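You operate a simulated robot arm through the tools that you are given. There is no shell and no other tool. Be economical: measure what you need, move in short steps, check, and stop when the job is done.

Carry out the task below with a simulated robot arm. There is one attempt and no reset: what you move stays moved.

JOB
Pump the tray up to its sight tube's line through the red spout.
Fine: open the blue lever under the tray, then the red spout lever, then start; pump stopped, shut the spout lever, then the blue one; hardly a drop spilt. Where these are worked on the way, their far stop is far enough and under half their travel is too little: blue lever under the tray, red spout lever.

It is judged by the outcome, as a careful person would: the job done as asked, and still so three seconds after it is handed in. It fails if anything else is knocked over, pushed out of place, dropped, spilled or broken.

ROBOT AND FRAMES
A 7-joint arm with a two-finger parallel gripper on a trunk, on a base that drives. Base frame: it is fixed to the floor where the robot stands at the start and does not move with it; the origin is under the middle of the robot, x ahead of it, y to its left, z up. Units: m, rad, N and s.
With the tool pointing down near the work surface it reaches from about 0.22 to 0.54 m from the robot's upright axis, wherever it stands. Its first joint turns from -2.496 to 2.496 rad. Places, roughly: black dial on the box [0.8, -0.5, 1.1]; black spout lever [0.7, 0, 1]; blue lever of the tray tap [1.1, -0.7, 0.9]; blue lever under the tray [0.6, 0, 0.5]; blue pump under the tray [0.6, -0.1, 0.1]; green button on the box [0.6, -0.5, 1.1]; green lever under the tray [0.6, -0.3, 0.5]; red button on the box [0.7, -0.5, 1.1]; red spout lever [0.8, 0.2, 1]; sight tube on the tray [1.4, -0.7, 0.9]; steel oil tray [1.4, -0.2, 0.9]; yellow lever on the tray [1.6, -0.9, 0.8]. Payload 3 kg.
Tool frame: the origin (TCP) lies between the finger pads and is the grasp point; the fingertips stand 0.03 m ahead of it; z points along the fingers, y is the line along which they close. The gripper opens to 0.094 m. The fingers are 0.028 m wide and 0.01 m thick; the gripper's body (0.05 by 0.096 m) begins 0.055 m behind the TCP.
Orientation is that of the tool frame in the base frame, as a unit quaternion [x, y, z, w]. With the fingers straight down and closing along the base's y, the tool's x points along the base's -x, its y along +y and its z along -z.

CONTROLS
- The arm moves only by the tool nudge_tool. Its argument "commands" is text: rows parted by semicolons, each of 7 numbers parted by spaces: the gripper command, from -1 (shut) to 1 (fully open), values between in proportion, then the shift along the tool's x, y, z in units of 30 mm (1.0 is 30 mm), then the turn, a rotation vector about the tool's x, y, z in units of 8 degrees (1.0 is 8 degrees). In form: jaw dx dy dz ax ay az; .... A call has 1 to 8 rows; each row shifts and turns the commanded pose from where the row before left it, along the tool's axes as they then stand. A call with a number of a shift or a turn outside -1 to 1 is refused whole. Rows are played at 5 a second. More than 0.05 m and 0.15 rad between two rows, or a gripper value outside its range, and nothing of the call is played. Where a pose cannot be reached the arm comes as near as it can. A force on the tool above 90 N (or 10 N above the force at the start of the call, whichever is more), or a blocked arm, ends the call early, and 0.2 s more pass. The fingers move at their own pace (about 0.045 m/s each) and stop on an object; they squeeze with about 36 N. The grip force told is the motor's: it shows also when the fingers shut on nothing. Time passes only in rows, and 0.2 s behind the last, so rows that do not move let the fingers close. It gives the time, the measured TCP pose, the force on the tool (base axes), the opening and the grip force at its end, in the units of the frame above (readings bear some noise), with the torque about the TCP (base axes, N m) and any sound that the robot's microphone picked up.
- Cameras (640 x 400 px; columns grow to the right, rows downward): "scene" is now at [0.0357, 0.1089, 1.8158]; the picture's right is [-0.43, -0.90, 0.00], its down [-0.76, 0.36, -0.54] and it looks along [0.49, -0.24, -0.84] (base axes); focal length 295 px, centre (320, 200). "wrist" rides on the gripper at [0.076, 0.014, -0.103] in the tool frame; the picture's right is [-0.18, 0.98, 0.00], its down [-0.75, -0.14, -0.64] and it looks along [-0.63, -0.12, 0.77] (tool axes); focal length 243 px, centre (320, 200).
- snapshot(camera): a new picture of that camera. It takes no simulated time.
- lift_body(by): slides the trunk up (or, below 0, down) by that many m; the arm and the scene camera ride with it, the base frame stays. It gives what a move gives, with no picture.
- roll_base(legs): drives the robot by 1 to 6 legs, each [ahead, left, turn to the left] in m, m and rad, along the robot's own axes; the way and the turn of a leg run together, so that a leg with both is an arc; at most 1.5 m and 3.142 rad a leg. The arm and the cameras ride along, it lands a little off, and it stops where it bumps. It gives what a move gives.
- pan_tilt(pan, tilt): turns the head with the scene camera to pan (to the left, within 2.496 rad either way) and tilt (down, from -0.506 to 1.204), counted from straight ahead of the robot. It gives what a move gives.
- locate(camera, pixels): there is no depth. For up to 12 entries [column, row, z] of the newest picture of that camera ("zoom" is the newest enlarged one), the place [x, y] in the base frame at which the ray of that pixel passes the height z, good to about 0.002 m. It takes no simulated time.
- zoom(camera, box): a new picture of the part [left, top, right, bottom] of that camera's present view, enlarged. It takes no simulated time.
- job_done(): hands the job in; it is judged then, once.

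Work in short steps. Measure before you move; look again where a grasp or a placing could have gone wrong, and mend it. You have 80 turns and 68 pictures in all, those below and enlarged ones among them. Open the gripper and draw the arm clear of the work before you hand the job in, unless the task says otherwise; then end with one line.

The tools are called after "Request:" by a JSON object that holds its "fn" and its "kwargs". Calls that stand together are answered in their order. nudge_tool: Moves the arm, as the interface text tells. Its arguments: {"type":"object","properties":{"commands":{"type":"string"}},"required":["commands"]} The other tools are called the same way: lift_body (by) slides the trunk up or down; roll_base (legs) drives the base; pan_tilt (pan, tilt) turns the head that bears the scene camera; snapshot (camera) takes a picture; locate (camera, pixels) gives the place at which the rays of pixels pass given heights; zoom (camera, box) takes an enlarged picture of a part of a camera's view; job_done () hands the job in.

At the start:

```text
time_s: 0.0
tool_pos: [0.5168, -0.0467, 1.3463]
ee_rot: [0.0, 1.0, 0.001, 0.0]
force: [0.1, -0.5, -0.1]
torque: [0.0, 0.0, 0.0]
finger_gap: 0.094
gripper_force: 0.0
trunk travel left (down, up): [-0.275, 0.115]
robot x, y, heading: [-0.0021, 0.0024, 0.002]
head pan, tilt: [-0.449, 0.998]
```

scene: 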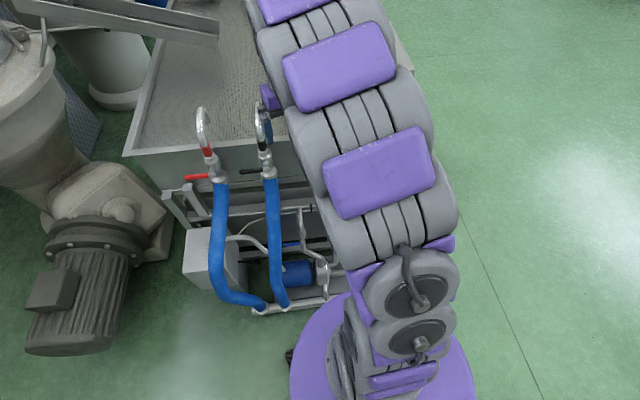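
wrist: 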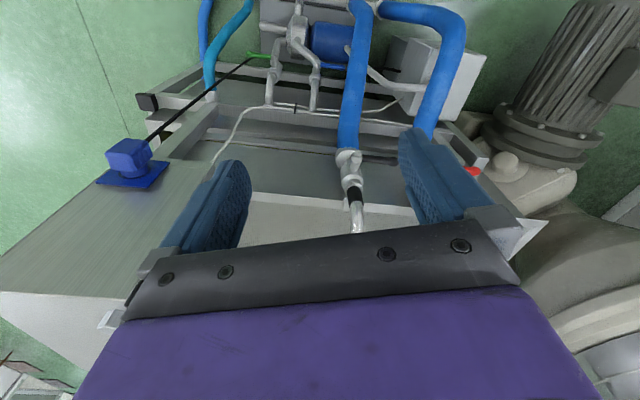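

The arm hides the box and the sight tube in the scene view; I turn the head for a wider view ahead.

Request:
{"fn": "pan_tilt", "kwargs": {"pan": -0.3, "tilt": 0.6}}

Request:
{"fn": "snapshot", "kwargs": {"camera": "scene"}}

```text
time_s: 0.9
tool_pos: [0.516, -0.0471, 1.3467]
ee_rot: [-0.001, 1.0, 0.0, 0.0]
force: [0.5, 0.3, 0.2]
torque: [0.01, 0.05, -0.02]
finger_gap: 0.0939
gripper_force: 0.1
trunk travel left (down, up): [-0.275, 0.115]
robot x, y, heading: [-0.0033, 0.0012, 0.003]
head pan, tilt: [-0.3, 0.6]
```

```text
65 pictures are left
```

scene: 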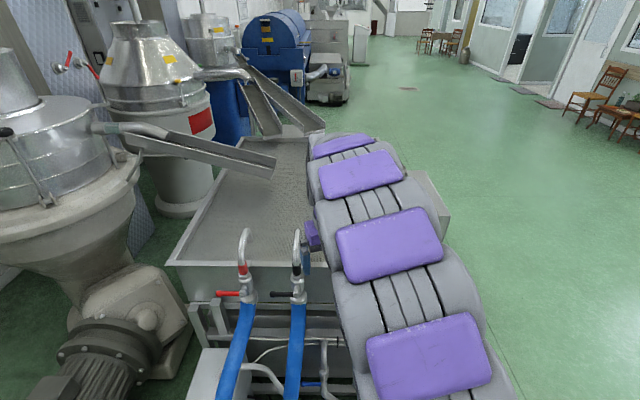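

The spout levers show at (230,293) red and (285,294) black; I zoom in, and look with the wrist camera at what is below.

Request:
{"fn": "zoom", "kwargs": {"camera": "scene", "box": [180, 220, 340, 400]}}

Request:
{"fn": "zoom", "kwargs": {"camera": "wrist", "box": [80, 0, 500, 200]}}

```text
2.22 times, centred on (260, 310) of scene
```

zoom: 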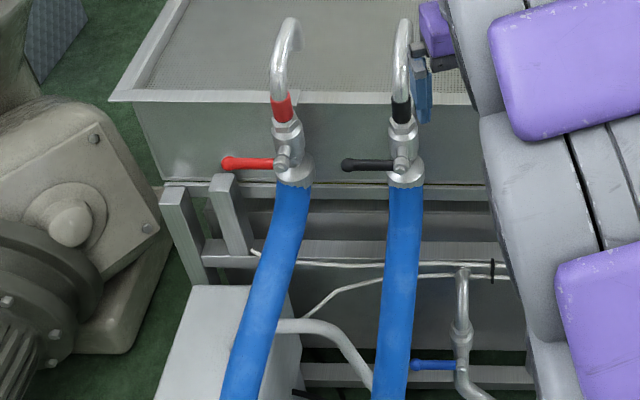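

```text
1.52 times, centred on (290, 100) of wrist
```

zoom: 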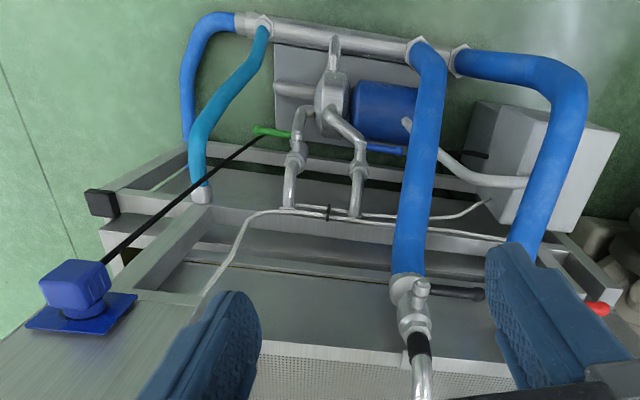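

Both spout levers and the blue one stand crosswise to their pipes (shut), with pivots facing the robot. I back off and drive to the right to see the box and the sight tube.

Request:
{"fn": "roll_base", "kwargs": {"legs": [[-0.3, 0, 0], [0, -1.2, 0]]}}

Request:
{"fn": "pan_tilt", "kwargs": {"pan": 0.5, "tilt": 0.5}}

Request:
{"fn": "snapshot", "kwargs": {"camera": "scene"}}

```text
time_s: 8.7
tool_pos: [0.2211, -1.2622, 1.346]
ee_rot: [-0.004, 1.0, -0.001, 0.0]
force: [0.4, 0.3, -0.2]
torque: [0.02, 0.0, 0.03]
finger_gap: 0.0942
gripper_force: 0.0
trunk travel left (down, up): [-0.275, 0.115]
robot x, y, heading: [-0.2953, -1.2227, 0.006]
head pan, tilt: [-0.3, 0.6]
```

```text
time_s: 9.8
tool_pos: [0.221, -1.2636, 1.3485]
ee_rot: [-0.003, 1.0, -0.001, 0.002]
force: [-0.4, 0.2, 0.6]
torque: [-0.01, 0.03, -0.01]
finger_gap: 0.094
gripper_force: 0.0
trunk travel left (down, up): [-0.275, 0.115]
robot x, y, heading: [-0.2969, -1.2187, 0.004]
head pan, tilt: [0.499, 0.499]
```

```text
62 pictures are left
```

scene: 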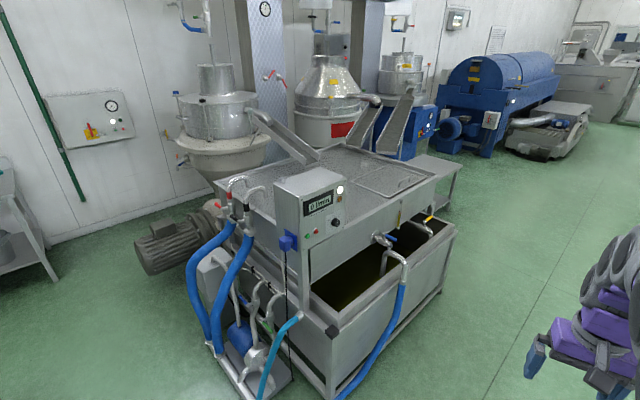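

The whole machine shows. I zoom on the control box, the tray side and the pump.

Request:
{"fn": "zoom", "kwargs": {"camera": "scene", "box": [260, 160, 360, 260]}}

Request:
{"fn": "zoom", "kwargs": {"camera": "scene", "box": [350, 180, 460, 290]}}

Request:
{"fn": "zoom", "kwargs": {"camera": "scene", "box": [180, 180, 320, 400]}}

```text
4.00 times, centred on (310, 210) of scene
```

zoom: 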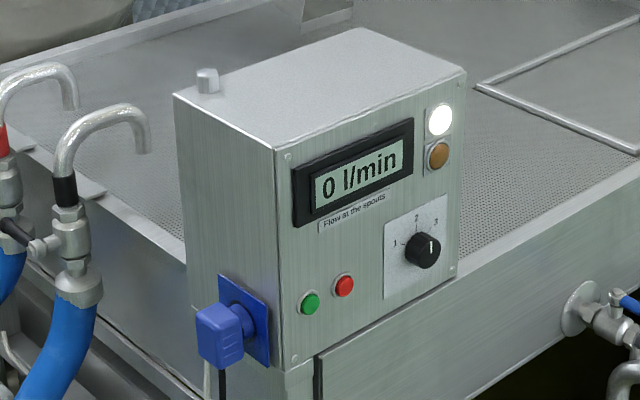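

```text
3.64 times, centred on (405, 235) of scene
```

zoom: 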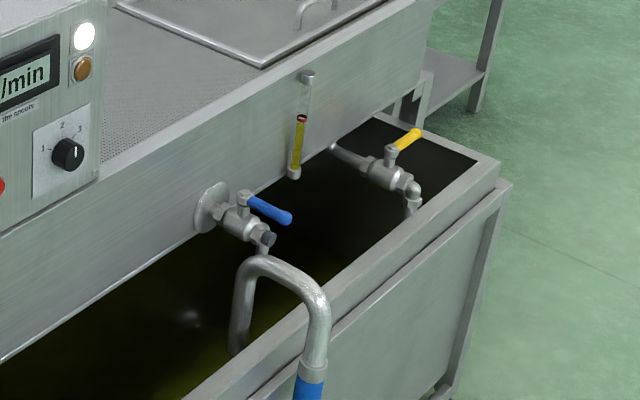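

```text
1.82 times, centred on (250, 290) of scene
```

zoom: 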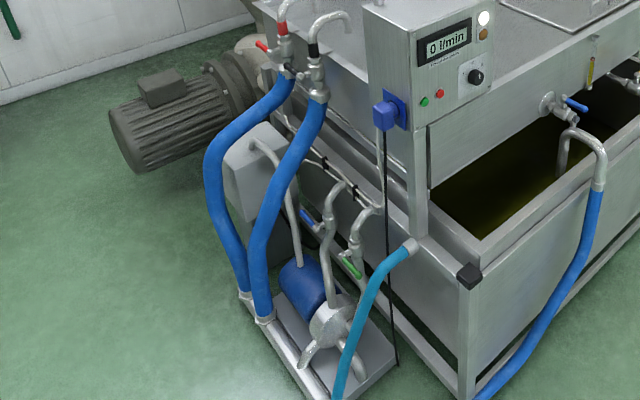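

The sight tube is near (433,216) px, the tray tap near (420,240). I zoom tighter on both plus the dial.

Request:
{"fn": "zoom", "kwargs": {"camera": "scene", "box": [412, 190, 452, 236]}}

Request:
{"fn": "zoom", "kwargs": {"camera": "scene", "box": [364, 215, 412, 255]}}

Request:
{"fn": "locate", "kwargs": {"camera": "scene", "pixels": [[337, 398, 0.0], [330, 333, 0.6], [455, 235, 0.6], [306, 231, 1.1], [336, 220, 1.1], [306, 235, 1.05], [345, 226, 1.1]]}}

```text
8.70 times, centred on (432, 213) of scene
```

zoom: 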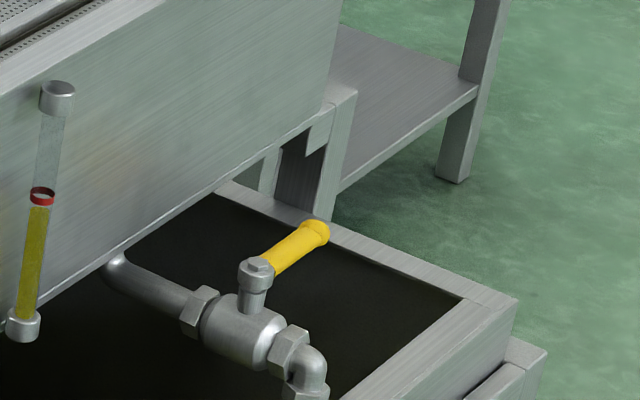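

```text
10.00 times, centred on (388, 235) of scene
```

zoom: 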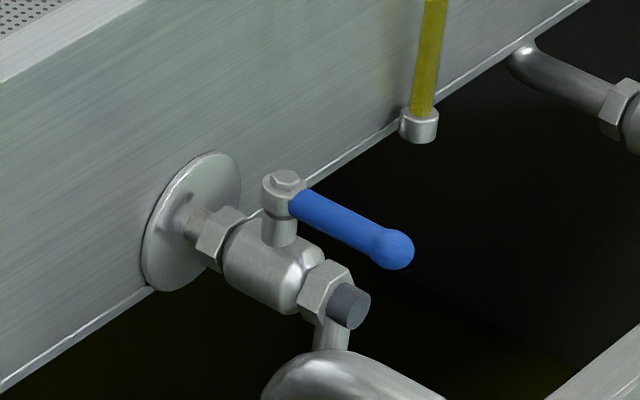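

```text
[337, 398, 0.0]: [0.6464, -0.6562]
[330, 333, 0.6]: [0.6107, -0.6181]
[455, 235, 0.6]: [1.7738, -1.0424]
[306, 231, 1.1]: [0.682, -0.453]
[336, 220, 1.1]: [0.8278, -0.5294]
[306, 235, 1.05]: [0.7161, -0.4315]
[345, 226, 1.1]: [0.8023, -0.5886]
```

The oil column (yellow) ends just beneath the red ring, and the tray tap's blue lever seems to lie along its pipe. I drive to the side for a square look at the tube and tap.

Request:
{"fn": "roll_base", "kwargs": {"legs": [[0, -0.4, 0], [1.0, 0, 0]]}}

Request:
{"fn": "pan_tilt", "kwargs": {"pan": 0.9, "tilt": 0.65}}

Request:
{"fn": "snapshot", "kwargs": {"camera": "scene"}}

```text
time_s: 17.1
tool_pos: [1.2181, -1.6541, 1.3466]
ee_rot: [-0.006, 1.0, -0.001, 0.0]
force: [1.0, -0.2, 0.4]
torque: [-0.02, 0.03, -0.01]
finger_gap: 0.0938
gripper_force: 0.1
trunk travel left (down, up): [-0.275, 0.115]
robot x, y, heading: [0.7002, -1.6116, 0.015]
head pan, tilt: [0.499, 0.499]
```

```text
time_s: 17.9
tool_pos: [1.2175, -1.6535, 1.3476]
ee_rot: [-0.005, 1.0, 0.0, 0.0]
force: [0.9, -0.4, -0.2]
torque: [-0.02, 0.01, 0.0]
finger_gap: 0.0941
gripper_force: 0.1
trunk travel left (down, up): [-0.275, 0.115]
robot x, y, heading: [0.7031, -1.614, 0.012]
head pan, tilt: [0.901, 0.649]
```

```text
56 pictures are left
```

scene: 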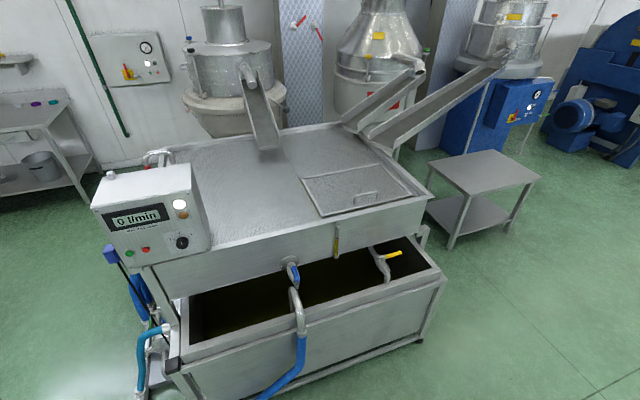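

The tap lies at (292,272), the tube at (335,242); I zoom in on both together.

Request:
{"fn": "zoom", "kwargs": {"camera": "scene", "box": [265, 225, 425, 325]}}

Request:
{"fn": "zoom", "kwargs": {"camera": "scene", "box": [315, 216, 355, 266]}}

```text
4.00 times, centred on (345, 275) of scene
```

zoom: 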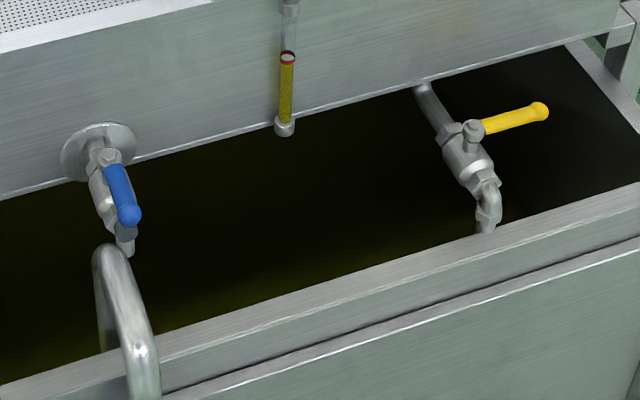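

```text
8.00 times, centred on (335, 241) of scene
```

zoom: 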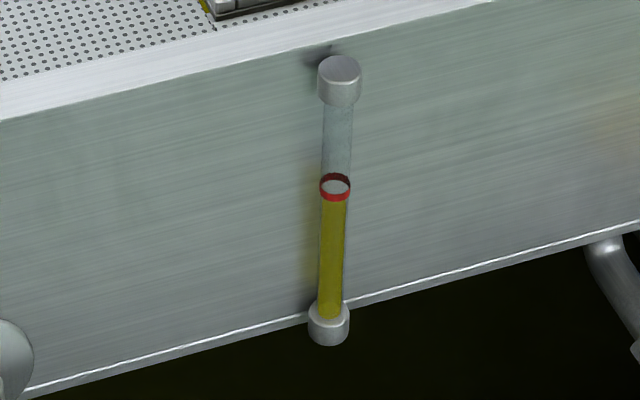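

The tray tap's lever lies along its pipe (open) while yellow is crosswise (shut). I enlarge the tube ring and tap outlet to see level and any trickle.

Request:
{"fn": "zoom", "kwargs": {"camera": "scene", "box": [327, 232, 343, 242]}}

Request:
{"fn": "zoom", "kwargs": {"camera": "scene", "box": [275, 252, 315, 302]}}

```text
16.00 times, centred on (335, 237) of scene
```

zoom: 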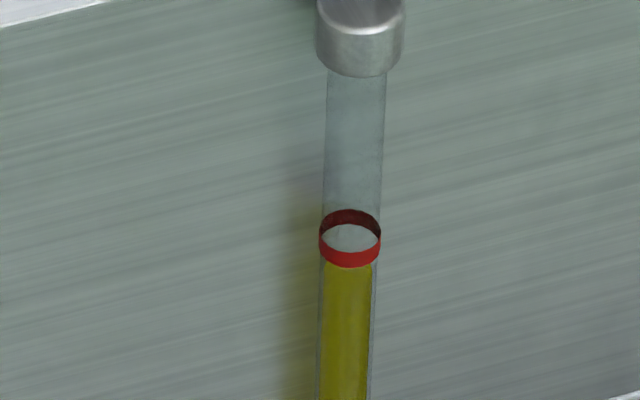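

```text
8.00 times, centred on (295, 277) of scene
```

zoom: 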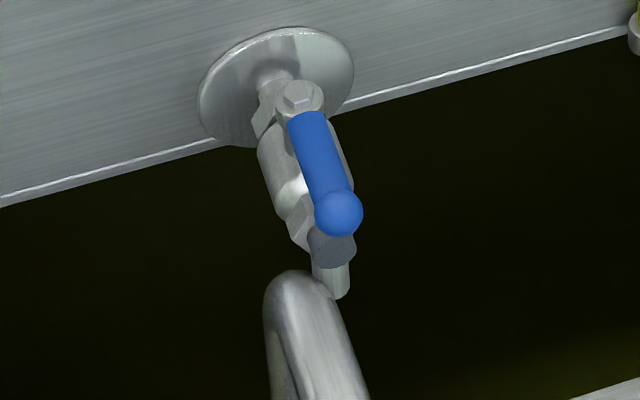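

The oil appears to be a little below the red ring. I lower the trunk for a flatter view of the tube (and it also tells whether the level drifts with time).

Request:
{"fn": "lift_body", "kwargs": {"by": -0.27}}

Request:
{"fn": "zoom", "kwargs": {"camera": "scene", "box": [320, 170, 352, 240]}}

```text
time_s: 20.7
tool_pos: [1.2152, -1.6541, 1.0792]
ee_rot: [-0.005, 1.0, 0.0, 0.001]
force: [-1.6, -0.3, 0.7]
torque: [-0.02, 0.03, -0.02]
finger_gap: 0.0938
gripper_force: 0.0
trunk travel left (down, up): [-0.005, 0.385]
robot x, y, heading: [0.701, -1.6077, 0.014]
head pan, tilt: [0.901, 0.649]
```

```text
5.71 times, centred on (336, 205) of scene
```

zoom: 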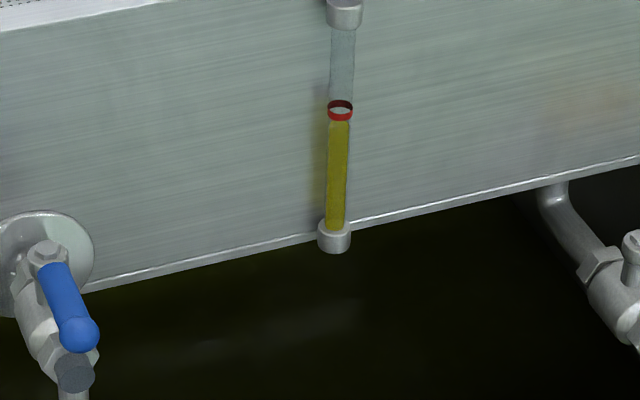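

I enlarge the ring area at this pose, then let a little time pass and compare.

Request:
{"fn": "zoom", "kwargs": {"camera": "scene", "box": [330, 183, 342, 193]}}

Request:
{"fn": "nudge_tool", "kwargs": {"commands": "1 0 0 0 0 0 0;1 0 0 0 0 0 0;1 0 0 0 0 0 0;1 0 0 0 0 0 0;1 0 0 0 0 0 0;1 0 0 0 0 0 0;1 0 0 0 0 0 0;1 0 0 0 0 0 0"}}

Request:
{"fn": "nudge_tool", "kwargs": {"commands": "1 0 0 0 0 0 0;1 0 0 0 0 0 0;1 0 0 0 0 0 0;1 0 0 0 0 0 0;1 0 0 0 0 0 0;1 0 0 0 0 0 0;1 0 0 0 0 0 0;1 0 0 0 0 0 0"}}

Request:
{"fn": "zoom", "kwargs": {"camera": "scene", "box": [330, 183, 342, 193]}}

```text
16.00 times, centred on (336, 188) of scene
```

zoom: 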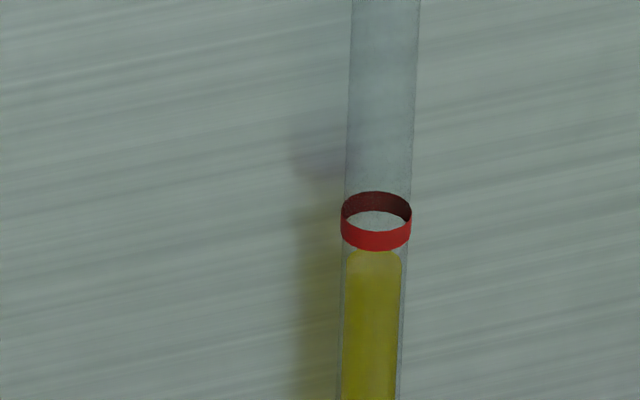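

```text
time_s: 22.5
tool_pos: [1.2156, -1.6522, 1.0785]
ee_rot: [-0.005, 1.0, 0.0, 0.001]
force: [-0.3, 0.3, -0.3]
torque: [0.0, -0.03, -0.02]
finger_gap: 0.0939
gripper_force: 0.0
trunk travel left (down, up): [-0.005, 0.385]
robot x, y, heading: [0.7041, -1.6112, 0.015]
head pan, tilt: [0.901, 0.649]
```

```text
time_s: 24.3
tool_pos: [1.2155, -1.6535, 1.0778]
ee_rot: [-0.006, 1.0, 0.0, 0.0]
force: [-0.4, 1.1, 1.1]
torque: [0.03, 0.0, -0.01]
finger_gap: 0.0938
gripper_force: 0.0
trunk travel left (down, up): [-0.005, 0.385]
robot x, y, heading: [0.7045, -1.6142, 0.016]
head pan, tilt: [0.901, 0.649]
```

```text
16.00 times, centred on (336, 188) of scene
```

zoom: 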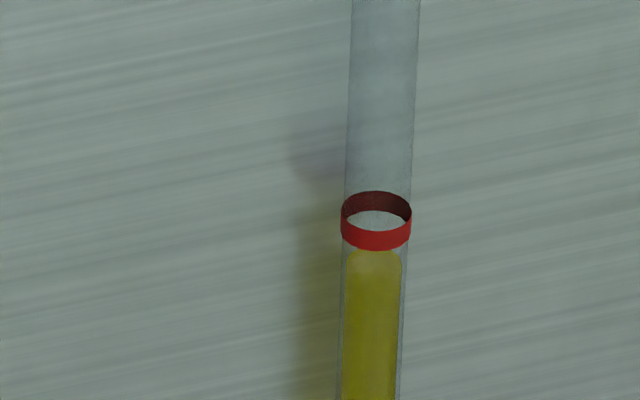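

The level is steady, and its top (ellipse centre ≈262 px) stands about 42 px below the ring's middle. So nothing drains; the tap can stay as it is. I drive back to the front to measure the levers.

Request:
{"fn": "roll_base", "kwargs": {"legs": [[-1.05, 0, -0.015], [0, 1.55, 0]]}}

Request:
{"fn": "pan_tilt", "kwargs": {"pan": 0.0, "tilt": 0.6}}

Request:
{"fn": "snapshot", "kwargs": {"camera": "scene"}}

```text
refused: 1.55 is not a number from -1.5 to 1.5
```

```text
time_s: 25.5
tool_pos: [1.2162, -1.6537, 1.0785]
ee_rot: [-0.005, 1.0, 0.001, 0.0]
force: [0.4, 0.1, -0.2]
torque: [-0.02, 0.0, 0.0]
finger_gap: 0.0943
gripper_force: 0.0
trunk travel left (down, up): [-0.005, 0.385]
robot x, y, heading: [0.7037, -1.6132, 0.011]
head pan, tilt: [0.0, 0.6]
```

```text
48 pictures are left
```

scene: 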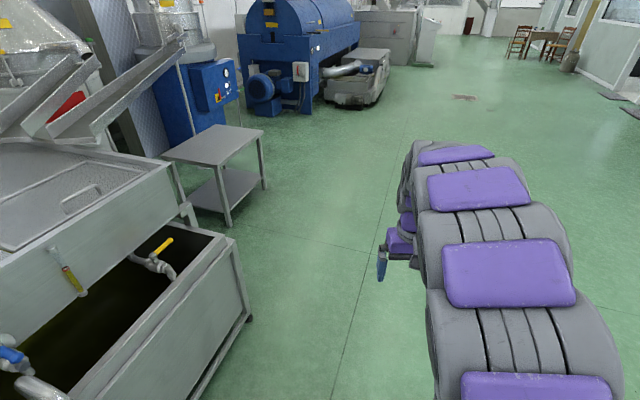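

The drive was refused (leg too long); I split it.

Request:
{"fn": "roll_base", "kwargs": {"legs": [[-1.05, 0, -0.012], [0, 1.4, 0]]}}

Request:
{"fn": "snapshot", "kwargs": {"camera": "scene"}}

```text
time_s: 37.5
tool_pos: [0.1665, -0.2963, 1.0784]
ee_rot: [0.011, 1.0, 0.001, 0.001]
force: [-0.5, -0.6, -0.6]
torque: [0.01, 0.03, -0.01]
finger_gap: 0.094
gripper_force: 0.1
trunk travel left (down, up): [-0.005, 0.385]
robot x, y, heading: [-0.3472, -0.2381, -0.017]
head pan, tilt: [0.0, 0.6]
```

```text
47 pictures are left
```

scene: 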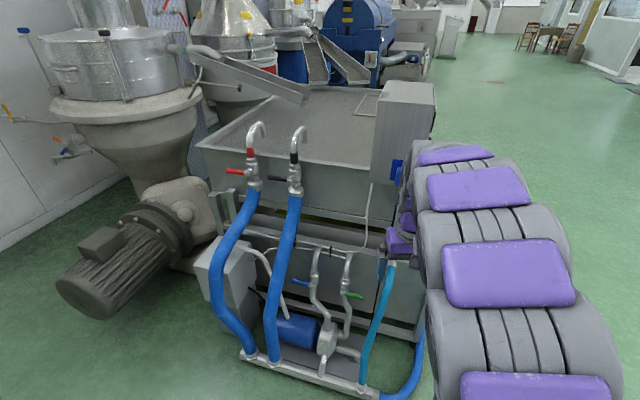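

I zoom on the blue lever region around (305,285) and the red lever around (245,172), to measure them.

Request:
{"fn": "zoom", "kwargs": {"camera": "scene", "box": [270, 240, 370, 330]}}

Request:
{"fn": "locate", "kwargs": {"camera": "zoom", "pixels": [[150, 265, 0.45], [150, 265, 0.5], [150, 265, 0.55]]}}

Request:
{"fn": "zoom", "kwargs": {"camera": "scene", "box": [215, 110, 315, 200]}}

Request:
{"fn": "locate", "kwargs": {"camera": "zoom", "pixels": [[150, 265, 0.95], [150, 265, 1.0], [150, 265, 1.05]]}}

```text
4.44 times, centred on (320, 285) of scene
```

zoom: 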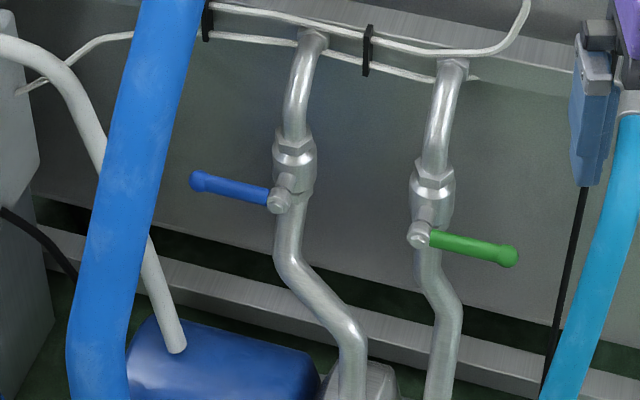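

```text
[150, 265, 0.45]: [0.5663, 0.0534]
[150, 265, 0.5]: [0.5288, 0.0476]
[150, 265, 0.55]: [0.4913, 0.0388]
```

```text
4.44 times, centred on (265, 155) of scene
```

zoom: 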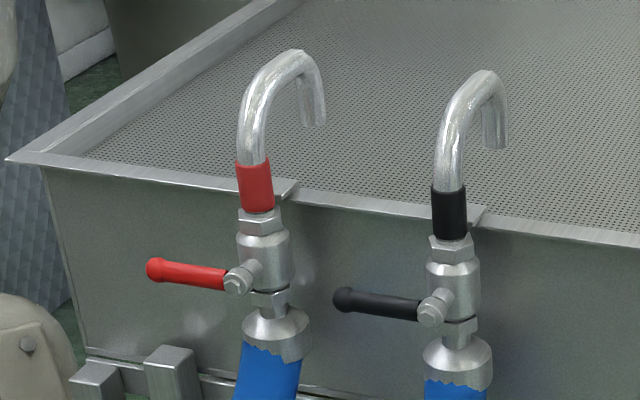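

```text
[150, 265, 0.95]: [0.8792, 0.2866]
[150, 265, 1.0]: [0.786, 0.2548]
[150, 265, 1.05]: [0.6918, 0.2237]
```

Now I get rays for blue pivot/tip and red pivot/tip from this pose, then raise the trunk for a second view to triangulate.

Request:
{"fn": "locate", "kwargs": {"camera": "scene", "pixels": [[311.0, 285.0, 0.4], [311.0, 285.0, 0.6], [292.3, 280.7, 0.4], [292.3, 280.7, 0.6], [246.5, 173.0, 0.9], [246.5, 173.0, 1.1], [227.2, 170.3, 0.9], [227.2, 170.3, 1.1]]}}

Request:
{"fn": "lift_body", "kwargs": {"by": 0.3}}

Request:
{"fn": "snapshot", "kwargs": {"camera": "scene"}}

```text
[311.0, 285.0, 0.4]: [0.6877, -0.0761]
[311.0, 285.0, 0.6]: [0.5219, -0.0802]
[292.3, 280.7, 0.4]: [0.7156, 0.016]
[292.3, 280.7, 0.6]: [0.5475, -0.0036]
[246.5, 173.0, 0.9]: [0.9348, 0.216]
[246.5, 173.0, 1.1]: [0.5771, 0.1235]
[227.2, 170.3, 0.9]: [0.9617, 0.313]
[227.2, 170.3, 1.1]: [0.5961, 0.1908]
```

```text
time_s: 40.5
tool_pos: [0.1651, -0.2968, 1.3783]
ee_rot: [0.01, 1.0, 0.0, 0.002]
force: [0.0, 0.2, 0.8]
torque: [0.02, 0.03, 0.02]
finger_gap: 0.0944
gripper_force: 0.1
trunk travel left (down, up): [-0.305, 0.085]
robot x, y, heading: [-0.3437, -0.241, -0.022]
head pan, tilt: [0.0, 0.6]
```

```text
44 pictures are left
```

scene: 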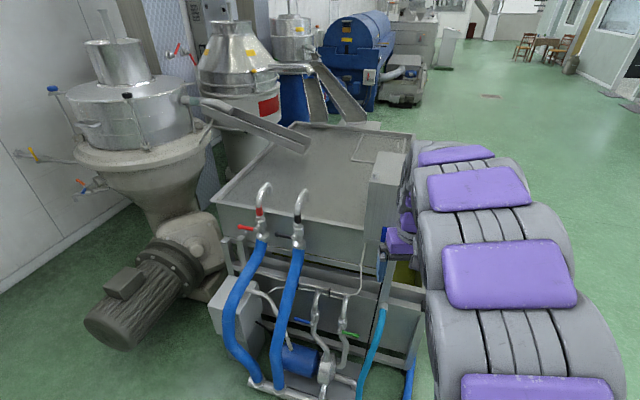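

I zoom on both levers from the raised view.

Request:
{"fn": "zoom", "kwargs": {"camera": "scene", "box": [280, 285, 360, 355]}}

Request:
{"fn": "zoom", "kwargs": {"camera": "scene", "box": [225, 180, 315, 260]}}

```text
5.71 times, centred on (320, 320) of scene
```

zoom: 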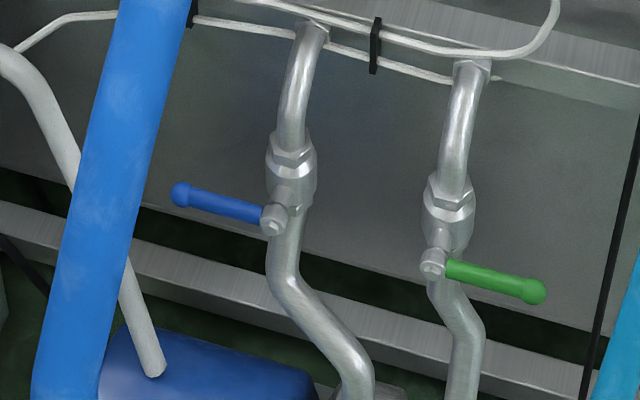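

```text
5.00 times, centred on (270, 220) of scene
```

zoom: 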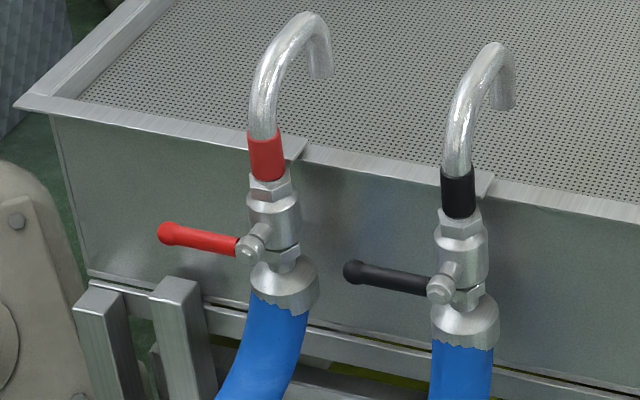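

Request:
{"fn": "locate", "kwargs": {"camera": "scene", "pixels": [[311.8, 323.5, 0.4], [311.8, 323.5, 0.6], [295.85, 318.95, 0.4], [295.85, 318.95, 0.6], [256, 229.6, 0.9], [256, 229.6, 1.1], [239.2, 226.6, 0.9], [239.2, 226.6, 1.1]]}}

```text
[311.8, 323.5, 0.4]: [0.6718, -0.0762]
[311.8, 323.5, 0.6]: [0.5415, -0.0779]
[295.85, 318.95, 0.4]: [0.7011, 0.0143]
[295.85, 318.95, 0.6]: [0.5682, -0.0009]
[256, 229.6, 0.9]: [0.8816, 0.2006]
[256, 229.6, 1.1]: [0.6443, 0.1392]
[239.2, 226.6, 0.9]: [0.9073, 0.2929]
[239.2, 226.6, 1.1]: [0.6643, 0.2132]
```

Triangulated: blue lever pivot ≈(0.62,-0.077,0.49), tip ≈(0.64,0.01,0.485); red pivot ≈(0.78,0.174,0.988), tip ≈(0.80,0.258,0.989). I'll push them with shut, horizontal fingers; first I turn the tool to point ahead here in the clear.

Request:
{"fn": "nudge_tool", "kwargs": {"commands": "-1 0 0 0 0 -1 0;-1 0 0 0 0 -1 0;-1 0 0 0 0 -1 0;-1 0 0 0 0 -1 0;-1 0 0 0 0 -1 0;-1 0 0 0 0 -1 0"}}

Request:
{"fn": "nudge_tool", "kwargs": {"commands": "-1 0 0 0 0 -1 0;-1 0 0 0 0 -1 0;-1 0 0 0 0 -1 0;-1 0 0 0 0 -1 0;-1 0 0 0 0 -1 0;-1 0 0 0 0 -0.25 0"}}

```text
time_s: 41.9
tool_pos: [0.1645, -0.2949, 1.3779]
ee_rot: [0.011, 0.913, -0.004, 0.409]
force: [-0.3, 0.6, -0.2]
torque: [0.01, 0.0, -0.03]
finger_gap: 0.0001
gripper_force: 25.8
trunk travel left (down, up): [-0.305, 0.085]
robot x, y, heading: [-0.3461, -0.2373, -0.02]
head pan, tilt: [0.0, 0.6]
```

```text
time_s: 43.3
tool_pos: [0.2637, -0.3137, 1.4785]
ee_rot: [0.008, 0.706, -0.008, 0.708]
force: [0.1, 1.0, -0.2]
torque: [-0.02, -0.01, 0.02]
finger_gap: 0.0
gripper_force: 33.3
out of reach, approached as far as the arm can: row 1, 2, 3, 4, 5
trunk travel left (down, up): [-0.305, 0.085]
robot x, y, heading: [-0.3449, -0.2372, -0.019]
head pan, tilt: [0.0, 0.6]
```

The tool is horizontal now at 0.61 m ahead. I lower the trunk and test how low it reaches while horizontal (tool +x is down).

Request:
{"fn": "lift_body", "kwargs": {"by": -0.3}}

Request:
{"fn": "nudge_tool", "kwargs": {"commands": "-1 1 0 0 0 0 0;-1 1 0 0 0 0 0;-1 1 0 0 0 0 0;-1 1 0 0 0 0 0;-1 1 0 0 0 0 0;-1 1 0 0 0 0 0;-1 1 0 0 0 0 0;-1 1 0 0 0 0 0"}}

Request:
{"fn": "nudge_tool", "kwargs": {"commands": "-1 1 0 0 0 0 0;-1 1 0 0 0 0 0;-1 1 0 0 0 0 0;-1 1 0 0 0 0 0;-1 1 0 0 0 0 0;-1 1 0 0 0 0 0;-1 1 0 0 0 0 0;-1 1 0 0 0 0 0"}}

```text
time_s: 46.3
tool_pos: [0.2603, -0.3152, 1.179]
ee_rot: [0.007, 0.706, -0.007, 0.708]
force: [-1.0, -0.4, -0.3]
torque: [-0.02, 0.02, 0.02]
finger_gap: 0.0
gripper_force: 33.0
trunk travel left (down, up): [-0.005, 0.385]
robot x, y, heading: [-0.3438, -0.2399, -0.021]
head pan, tilt: [0.0, 0.6]
```

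```text
time_s: 48.1
tool_pos: [0.2832, -0.3227, 1.0432]
ee_rot: [0.008, 0.707, -0.007, 0.708]
force: [-0.2, 0.5, 0.5]
torque: [-0.04, 0.03, 0.02]
finger_gap: 0.0002
gripper_force: 33.1
out of reach, approached as far as the arm can: row 1, 2, 3, 4, 5, 6, 7
trunk travel left (down, up): [-0.005, 0.385]
robot x, y, heading: [-0.3428, -0.2347, -0.021]
head pan, tilt: [0.0, 0.6]
```

```text
time_s: 49.9
tool_pos: [0.2834, -0.3217, 0.8026]
ee_rot: [0.006, 0.706, -0.006, 0.708]
force: [-0.1, 0.1, 0.0]
torque: [-0.01, -0.02, 0.01]
finger_gap: 0.0
gripper_force: 33.1
trunk travel left (down, up): [-0.005, 0.385]
robot x, y, heading: [-0.343, -0.2376, -0.023]
head pan, tilt: [0.0, 0.6]
```

Reaching well at z 0.80; I continue down to about 0.46.

Request:
{"fn": "nudge_tool", "kwargs": {"commands": "-1 1 0 0 0 0 0;-1 1 0 0 0 0 0;-1 1 0 0 0 0 0;-1 1 0 0 0 0 0;-1 1 0 0 0 0 0;-1 1 0 0 0 0 0;-1 1 0 0 0 0 0;-1 1 0 0 0 0 0"}}

Request:
{"fn": "nudge_tool", "kwargs": {"commands": "-1 1 0 0 0 0 0;-1 1 0 0 0 0 0;-1 1 0 0 0 0 0;-1 0.45 0 0 0 0 0"}}

```text
time_s: 51.7
tool_pos: [0.284, -0.321, 0.592]
ee_rot: [0.007, 0.706, -0.007, 0.708]
force: [-0.1, -0.1, -1.3]
torque: [0.01, 0.0, 0.01]
finger_gap: 0.0
gripper_force: 33.3
out of reach, approached as far as the arm can: row 8
trunk travel left (down, up): [-0.005, 0.385]
robot x, y, heading: [-0.3443, -0.2349, -0.018]
head pan, tilt: [0.0, 0.6]
```

```text
time_s: 52.7
tool_pos: [0.285, -0.3208, 0.5916]
ee_rot: [0.008, 0.706, -0.008, 0.708]
force: [-0.2, -0.2, -0.6]
torque: [0.02, -0.02, 0.01]
finger_gap: 0.0001
gripper_force: 32.6
out of reach, approached as far as the arm can: row 1, 2, 3, 4
trunk travel left (down, up): [-0.005, 0.385]
robot x, y, heading: [-0.3465, -0.2381, -0.02]
head pan, tilt: [0.0, 0.6]
```

Horizontal bottoms out at z 0.59, so I pitch the fingers 40° downward and go on down.

Request:
{"fn": "nudge_tool", "kwargs": {"commands": "-1 0 0 0 0 1 0;-1 0 0 0 0 1 0;-1 0 0 0 0 1 0;-1 0 0 0 0 1 0;-1 0 0 0 0 1 0"}}

Request:
{"fn": "nudge_tool", "kwargs": {"commands": "-1 0.766 0 0.643 0 0 0;-1 0.766 0 0.643 0 0 0;-1 0.766 0 0.643 0 0 0;-1 0.766 0 0.643 0 0 0"}}

```text
time_s: 53.9
tool_pos: [0.2824, -0.3197, 0.5904]
ee_rot: [0.009, 0.906, -0.004, 0.423]
force: [-0.7, 0.1, -0.9]
torque: [-0.03, -0.03, 0.0]
finger_gap: 0.0001
gripper_force: 32.9
trunk travel left (down, up): [-0.005, 0.385]
robot x, y, heading: [-0.3431, -0.2378, -0.022]
head pan, tilt: [0.0, 0.6]
```

```text
time_s: 54.9
tool_pos: [0.2823, -0.3201, 0.4693]
ee_rot: [0.01, 0.905, -0.004, 0.424]
force: [-0.9, 0.2, 1.8]
torque: [0.02, 0.02, -0.03]
finger_gap: 0.0
gripper_force: 33.3
trunk travel left (down, up): [-0.005, 0.385]
robot x, y, heading: [-0.345, -0.2363, -0.019]
head pan, tilt: [0.0, 0.6]
```

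Now at z 0.469, pitched 40° down. I drive left 0.295 m then ahead 0.22 m, stopping short of the lever, and look.

Request:
{"fn": "roll_base", "kwargs": {"legs": [[0, 0.295, 0.02], [0.2, 0, 0]]}}

Request:
{"fn": "snapshot", "kwargs": {"camera": "wrist"}}

Request:
{"fn": "snapshot", "kwargs": {"camera": "scene"}}

```text
time_s: 58.1
tool_pos: [0.4884, -0.0154, 0.4702]
ee_rot: [0.002, 0.906, -0.001, 0.424]
force: [0.3, 0.2, -0.1]
torque: [0.06, 0.02, -0.01]
finger_gap: 0.0002
gripper_force: 33.3
trunk travel left (down, up): [-0.005, 0.385]
robot x, y, heading: [-0.1388, 0.0543, -0.002]
head pan, tilt: [0.0, 0.6]
```

```text
41 pictures are left
```

wrist: 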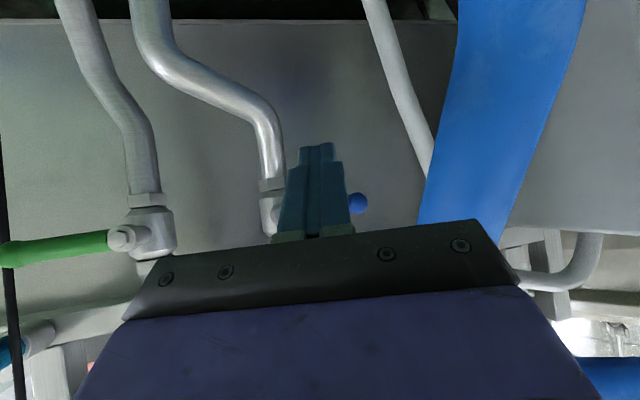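

```text
40 pictures are left
```

scene: 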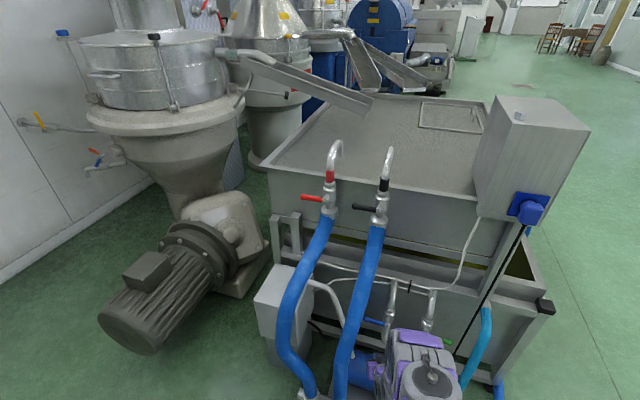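

The ball of the blue lever at wrist px (358,203) confirms the lever at z≈0.484, y≈0.008; hose edge is ~0.05 in y, 3 cm clear. I shift the tool slightly right and drive ahead 0.108 so the fingers come under the lever.

Request:
{"fn": "nudge_tool", "kwargs": {"commands": "-1 0 -0.5 0 0 0 0"}}

Request:
{"fn": "roll_base", "kwargs": {"legs": [[0.108, 0, 0]]}}

Request:
{"fn": "snapshot", "kwargs": {"camera": "wrist"}}

```text
time_s: 58.5
tool_pos: [0.4888, -0.0287, 0.4718]
ee_rot: [0.002, 0.906, 0.0, 0.424]
force: [-0.2, 0.4, 1.0]
torque: [0.0, -0.01, 0.0]
finger_gap: 0.0
gripper_force: 32.6
trunk travel left (down, up): [-0.005, 0.385]
robot x, y, heading: [-0.1377, 0.0591, 0.001]
head pan, tilt: [0.0, 0.6]
```

```text
time_s: 59.7
tool_pos: [0.5985, -0.0307, 0.4706]
ee_rot: [0.002, 0.905, 0.0, 0.425]
force: [-0.2, -0.2, 0.3]
torque: [0.01, 0.0, 0.04]
finger_gap: 0.0
gripper_force: 33.3
trunk travel left (down, up): [-0.005, 0.385]
robot x, y, heading: [-0.0301, 0.0596, 0.002]
head pan, tilt: [0.0, 0.6]
```

```text
39 pictures are left
```

wrist: 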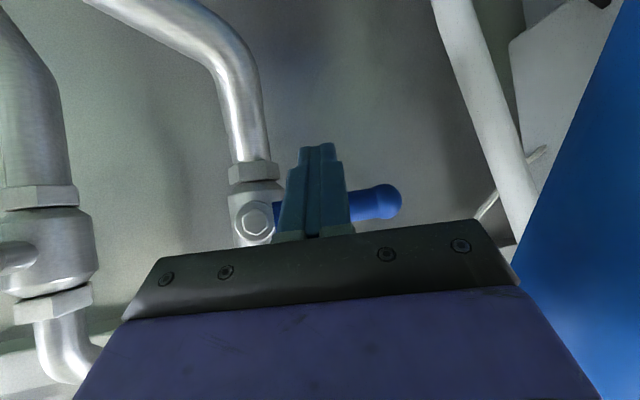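

The fingers sit beneath the lever's middle. I push up in small steps and watch the force.

Request:
{"fn": "nudge_tool", "kwargs": {"commands": "-1 -0.255 0 -0.214 0 0 0;-1 -0.255 0 -0.214 0 0 0;-1 -0.255 0 -0.214 0 0 0"}}

Request:
{"fn": "snapshot", "kwargs": {"camera": "wrist"}}

```text
time_s: 60.5
tool_pos: [0.5945, -0.0303, 0.5007]
ee_rot: [0.001, 0.906, 0.0, 0.423]
force: [-10.0, 2.1, -6.9]
torque: [0.1, 0.28, -0.07]
finger_gap: 0.0
gripper_force: 33.2
trunk travel left (down, up): [-0.005, 0.385]
robot x, y, heading: [-0.0327, 0.0524, 0.002]
head pan, tilt: [0.0, 0.6]
```

```text
38 pictures are left
```

wrist: 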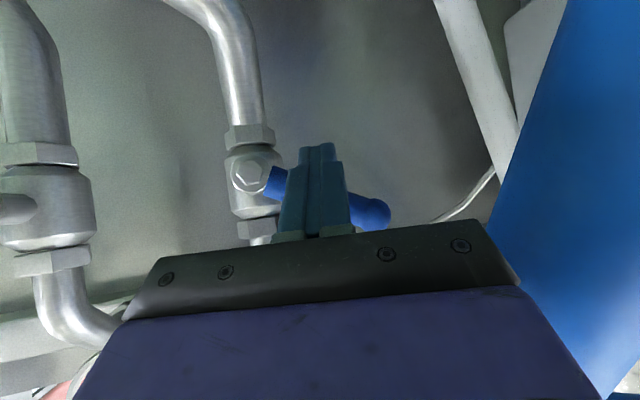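

The lever follows upward (≈20°). I continue on the arc, upward and then to the right.

Request:
{"fn": "nudge_tool", "kwargs": {"commands": "-1 -0.281 -0.02 -0.236 0 0 0;-1 -0.281 -0.02 -0.236 0 0 0;-1 -0.281 -0.2 -0.236 0 0 0;-1 -0.286 -0.293 -0.24 0 0 0"}}

Request:
{"fn": "nudge_tool", "kwargs": {"commands": "-1 -0.225 -0.42 -0.189 0 0 0;-1 0 -0.2 0 0 0 0;-1 0 0 0 0 0 0"}}

Request:
{"fn": "snapshot", "kwargs": {"camera": "wrist"}}

```text
time_s: 61.5
tool_pos: [0.5971, -0.0473, 0.5488]
ee_rot: [0.002, 0.904, -0.001, 0.427]
force: [-2.5, 1.9, 0.3]
torque: [0.01, 0.03, -0.02]
finger_gap: 0.0
gripper_force: 32.6
trunk travel left (down, up): [-0.005, 0.385]
robot x, y, heading: [-0.0299, 0.0546, -0.004]
head pan, tilt: [0.0, 0.6]
```

```text
time_s: 62.3
tool_pos: [0.5955, -0.0586, 0.5546]
ee_rot: [-0.004, 0.905, 0.002, 0.425]
force: [2.0, 47.6, -11.1]
torque: [0.94, 0.2, 1.2]
finger_gap: 0.0001
gripper_force: 33.0
trunk travel left (down, up): [-0.005, 0.385]
robot x, y, heading: [-0.0311, 0.0587, 0.002]
head pan, tilt: [0.0, 0.6]
```

```text
37 pictures are left
```

wrist: 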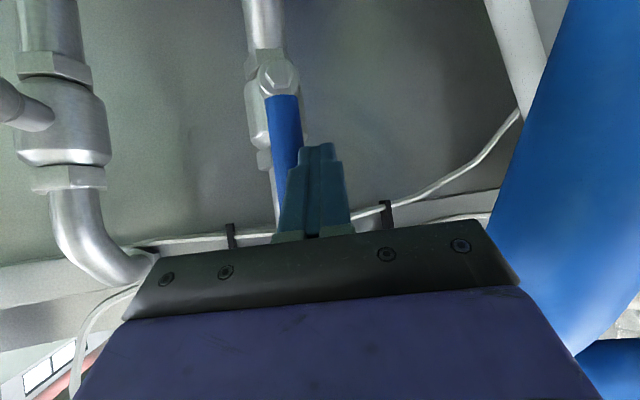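

The blue lever stands upright along its pipe and hit the stop (47 N): open. I ease off leftward, back away, raise the trunk and shift left toward the red lever.

Request:
{"fn": "nudge_tool", "kwargs": {"commands": "-1 0 0.4 0 0 0 0;-1 0 0.2 0 0 0 0"}}

Request:
{"fn": "roll_base", "kwargs": {"legs": [[-0.2, 0, 0]]}}

Request:
{"fn": "lift_body", "kwargs": {"by": 0.385}}

Request:
{"fn": "roll_base", "kwargs": {"legs": [[0, 0.265, 0]]}}

Request:
{"fn": "snapshot", "kwargs": {"camera": "scene"}}

```text
time_s: 62.9
tool_pos: [0.5966, -0.0543, 0.5589]
ee_rot: [0.007, 0.904, -0.001, 0.428]
force: [1.0, -0.1, 0.0]
torque: [0.03, -0.01, 0.03]
finger_gap: 0.0001
gripper_force: 33.1
trunk travel left (down, up): [-0.005, 0.385]
robot x, y, heading: [-0.0325, 0.06, -0.002]
head pan, tilt: [0.0, 0.6]
```

```text
time_s: 64.5
tool_pos: [0.3972, -0.05, 0.556]
ee_rot: [0.003, 0.905, 0.0, 0.426]
force: [0.1, -0.5, -0.6]
torque: [-0.04, -0.01, -0.01]
finger_gap: 0.0003
gripper_force: 33.1
trunk travel left (down, up): [-0.005, 0.385]
robot x, y, heading: [-0.23, 0.0555, -0.003]
head pan, tilt: [0.0, 0.6]
```

```text
time_s: 68.2
tool_pos: [0.3955, -0.0482, 0.9414]
ee_rot: [0.002, 0.904, 0.0, 0.427]
force: [0.3, 1.1, 0.1]
torque: [0.03, 0.03, 0.0]
finger_gap: 0.0
gripper_force: 33.1
trunk travel left (down, up): [-0.39, 0.0]
robot x, y, heading: [-0.2328, 0.0571, -0.003]
head pan, tilt: [0.0, 0.6]
```

```text
time_s: 70.1
tool_pos: [0.3955, 0.2069, 0.9411]
ee_rot: [0.003, 0.904, 0.005, 0.427]
force: [-0.8, -1.0, 0.1]
torque: [0.05, -0.01, 0.06]
finger_gap: 0.0002
gripper_force: 32.9
trunk travel left (down, up): [-0.39, 0.0]
robot x, y, heading: [-0.2326, 0.3178, 0.001]
head pan, tilt: [0.0, 0.6]
```

```text
36 pictures are left
```

scene: 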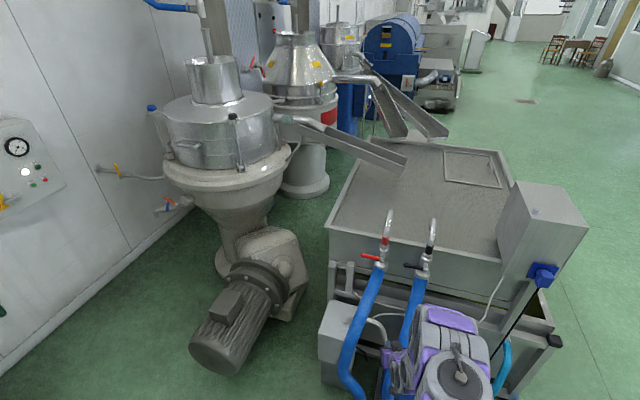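

Clear view; red lever at (372,257). I raise the tool by 3 cm and drive ahead 0.28, then check with the wrist camera.

Request:
{"fn": "nudge_tool", "kwargs": {"commands": "-1 -0.72 0.45 -0.6 0 0 0"}}

Request:
{"fn": "roll_base", "kwargs": {"legs": [[0.27, 0, 0]]}}

Request:
{"fn": "snapshot", "kwargs": {"camera": "wrist"}}

```text
time_s: 70.5
tool_pos: [0.3943, 0.2315, 0.9735]
ee_rot: [0.0, 0.904, 0.001, 0.428]
force: [-0.1, -0.1, -0.4]
torque: [-0.02, 0.0, -0.06]
finger_gap: 0.0002
gripper_force: 33.2
trunk travel left (down, up): [-0.39, 0.0]
robot x, y, heading: [-0.2313, 0.3176, 0.005]
head pan, tilt: [0.0, 0.6]
```

```text
time_s: 72.4
tool_pos: [0.665, 0.2303, 0.9727]
ee_rot: [0.004, 0.904, -0.002, 0.427]
force: [0.6, -0.6, 0.3]
torque: [0.01, 0.0, -0.01]
finger_gap: 0.0
gripper_force: 33.0
trunk travel left (down, up): [-0.39, 0.0]
robot x, y, heading: [0.041, 0.3172, -0.001]
head pan, tilt: [0.0, 0.6]
```

```text
35 pictures are left
```

wrist: 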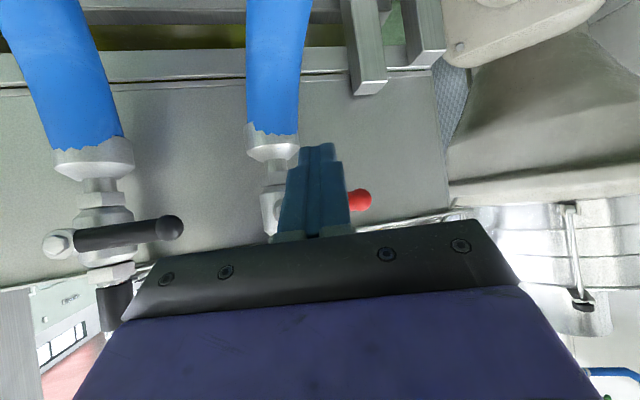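

The red ball at (360,200) fits z 0.987, y 0.253. I extend the arm ahead 9.6 cm to bring the fingers under the red lever.

Request:
{"fn": "nudge_tool", "kwargs": {"commands": "-1 -0.514 -0.1 0.613 0 0 0;-1 -0.514 -0.1 0.613 0 0 0;-1 -0.514 -0.1 0.613 0 0 0;-1 -0.45 0 0.66 0 0 0;-1 0 0 0 0 0 0"}}

Request:
{"fn": "snapshot", "kwargs": {"camera": "wrist"}}

```text
time_s: 73.6
tool_pos: [0.7576, 0.2109, 0.9727]
ee_rot: [0.005, 0.904, 0.001, 0.427]
force: [0.9, -0.2, -0.4]
torque: [0.02, 0.01, -0.02]
finger_gap: 0.0
gripper_force: 32.8
trunk travel left (down, up): [-0.39, 0.0]
robot x, y, heading: [0.0329, 0.3225, -0.005]
head pan, tilt: [0.0, 0.6]
```

```text
34 pictures are left
```

wrist: 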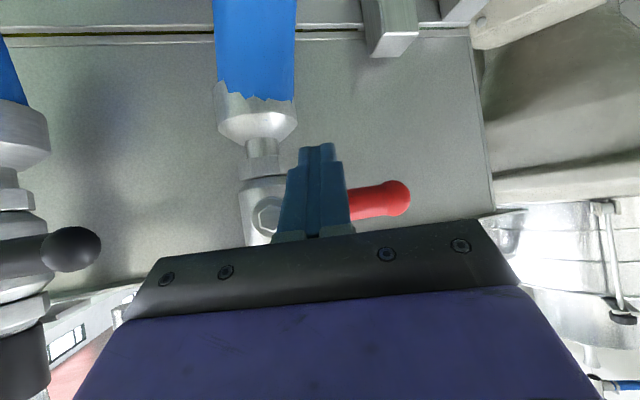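

Fingers sit under the red lever. I shift 9 mm left and repeat the same upward arc that worked for the blue lever, first part.

Request:
{"fn": "nudge_tool", "kwargs": {"commands": "-1 0 0.3 0 0 0 0;-1 -0.255 0 -0.214 0 0 0;-1 -0.255 0 -0.214 0 0 0;-1 -0.255 0 -0.214 0 0 0"}}

Request:
{"fn": "nudge_tool", "kwargs": {"commands": "-1 -0.281 -0.02 -0.236 0 0 0;-1 -0.281 -0.02 -0.236 0 0 0;-1 -0.281 -0.2 -0.236 0 0 0;-1 -0.286 -0.293 -0.24 0 0 0"}}

Request:
{"fn": "snapshot", "kwargs": {"camera": "wrist"}}

```text
time_s: 74.6
tool_pos: [0.7578, 0.2248, 1.0005]
ee_rot: [0.004, 0.904, 0.001, 0.427]
force: [-4.0, 5.4, -5.2]
torque: [0.07, 0.18, 0.08]
finger_gap: 0.0002
gripper_force: 32.7
trunk travel left (down, up): [-0.39, 0.0]
robot x, y, heading: [0.0415, 0.3201, -0.002]
head pan, tilt: [0.0, 0.6]
```

```text
time_s: 75.6
tool_pos: [0.7595, 0.2069, 1.0497]
ee_rot: [0.002, 0.903, 0.003, 0.43]
force: [-2.8, 2.8, -0.2]
torque: [0.02, 0.02, 0.09]
finger_gap: 0.0002
gripper_force: 32.5
trunk travel left (down, up): [-0.39, 0.0]
robot x, y, heading: [0.0389, 0.3219, -0.002]
head pan, tilt: [0.0, 0.6]
```

```text
33 pictures are left
```

wrist: 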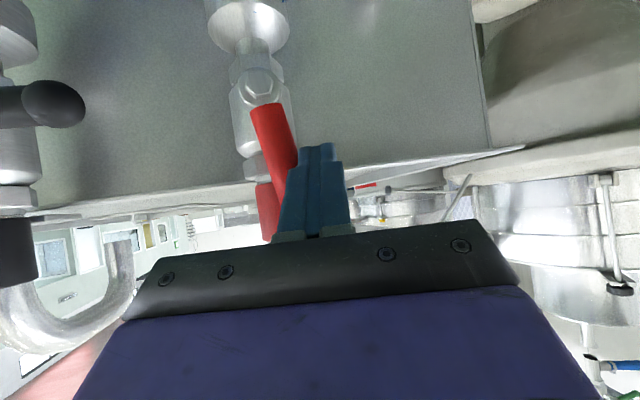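

The red lever stands at about 75°; I finish the arc until it meets its stop.

Request:
{"fn": "nudge_tool", "kwargs": {"commands": "-1 -0.225 -0.42 -0.189 0 0 0;-1 0 -0.25 0 0 0 0;-1 0 0 0 0 0 0"}}

Request:
{"fn": "snapshot", "kwargs": {"camera": "wrist"}}

```text
time_s: 76.4
tool_pos: [0.7574, 0.1954, 1.0565]
ee_rot: [0.0, 0.904, 0.001, 0.427]
force: [-5.6, 33.6, -8.5]
torque: [0.47, 0.11, 0.59]
finger_gap: 0.0
gripper_force: 32.8
trunk travel left (down, up): [-0.39, 0.0]
robot x, y, heading: [0.0384, 0.3186, -0.002]
head pan, tilt: [0.0, 0.6]
```

```text
32 pictures are left
```

wrist: 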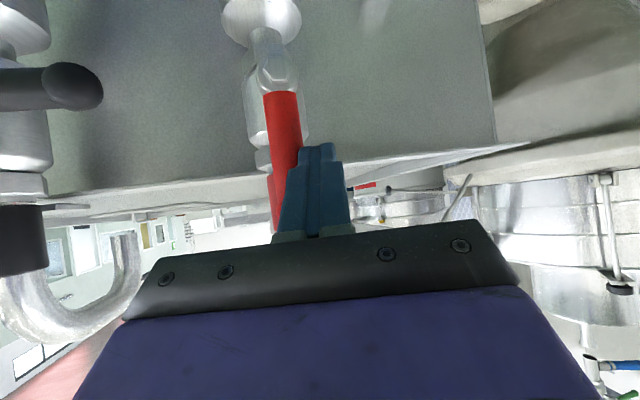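

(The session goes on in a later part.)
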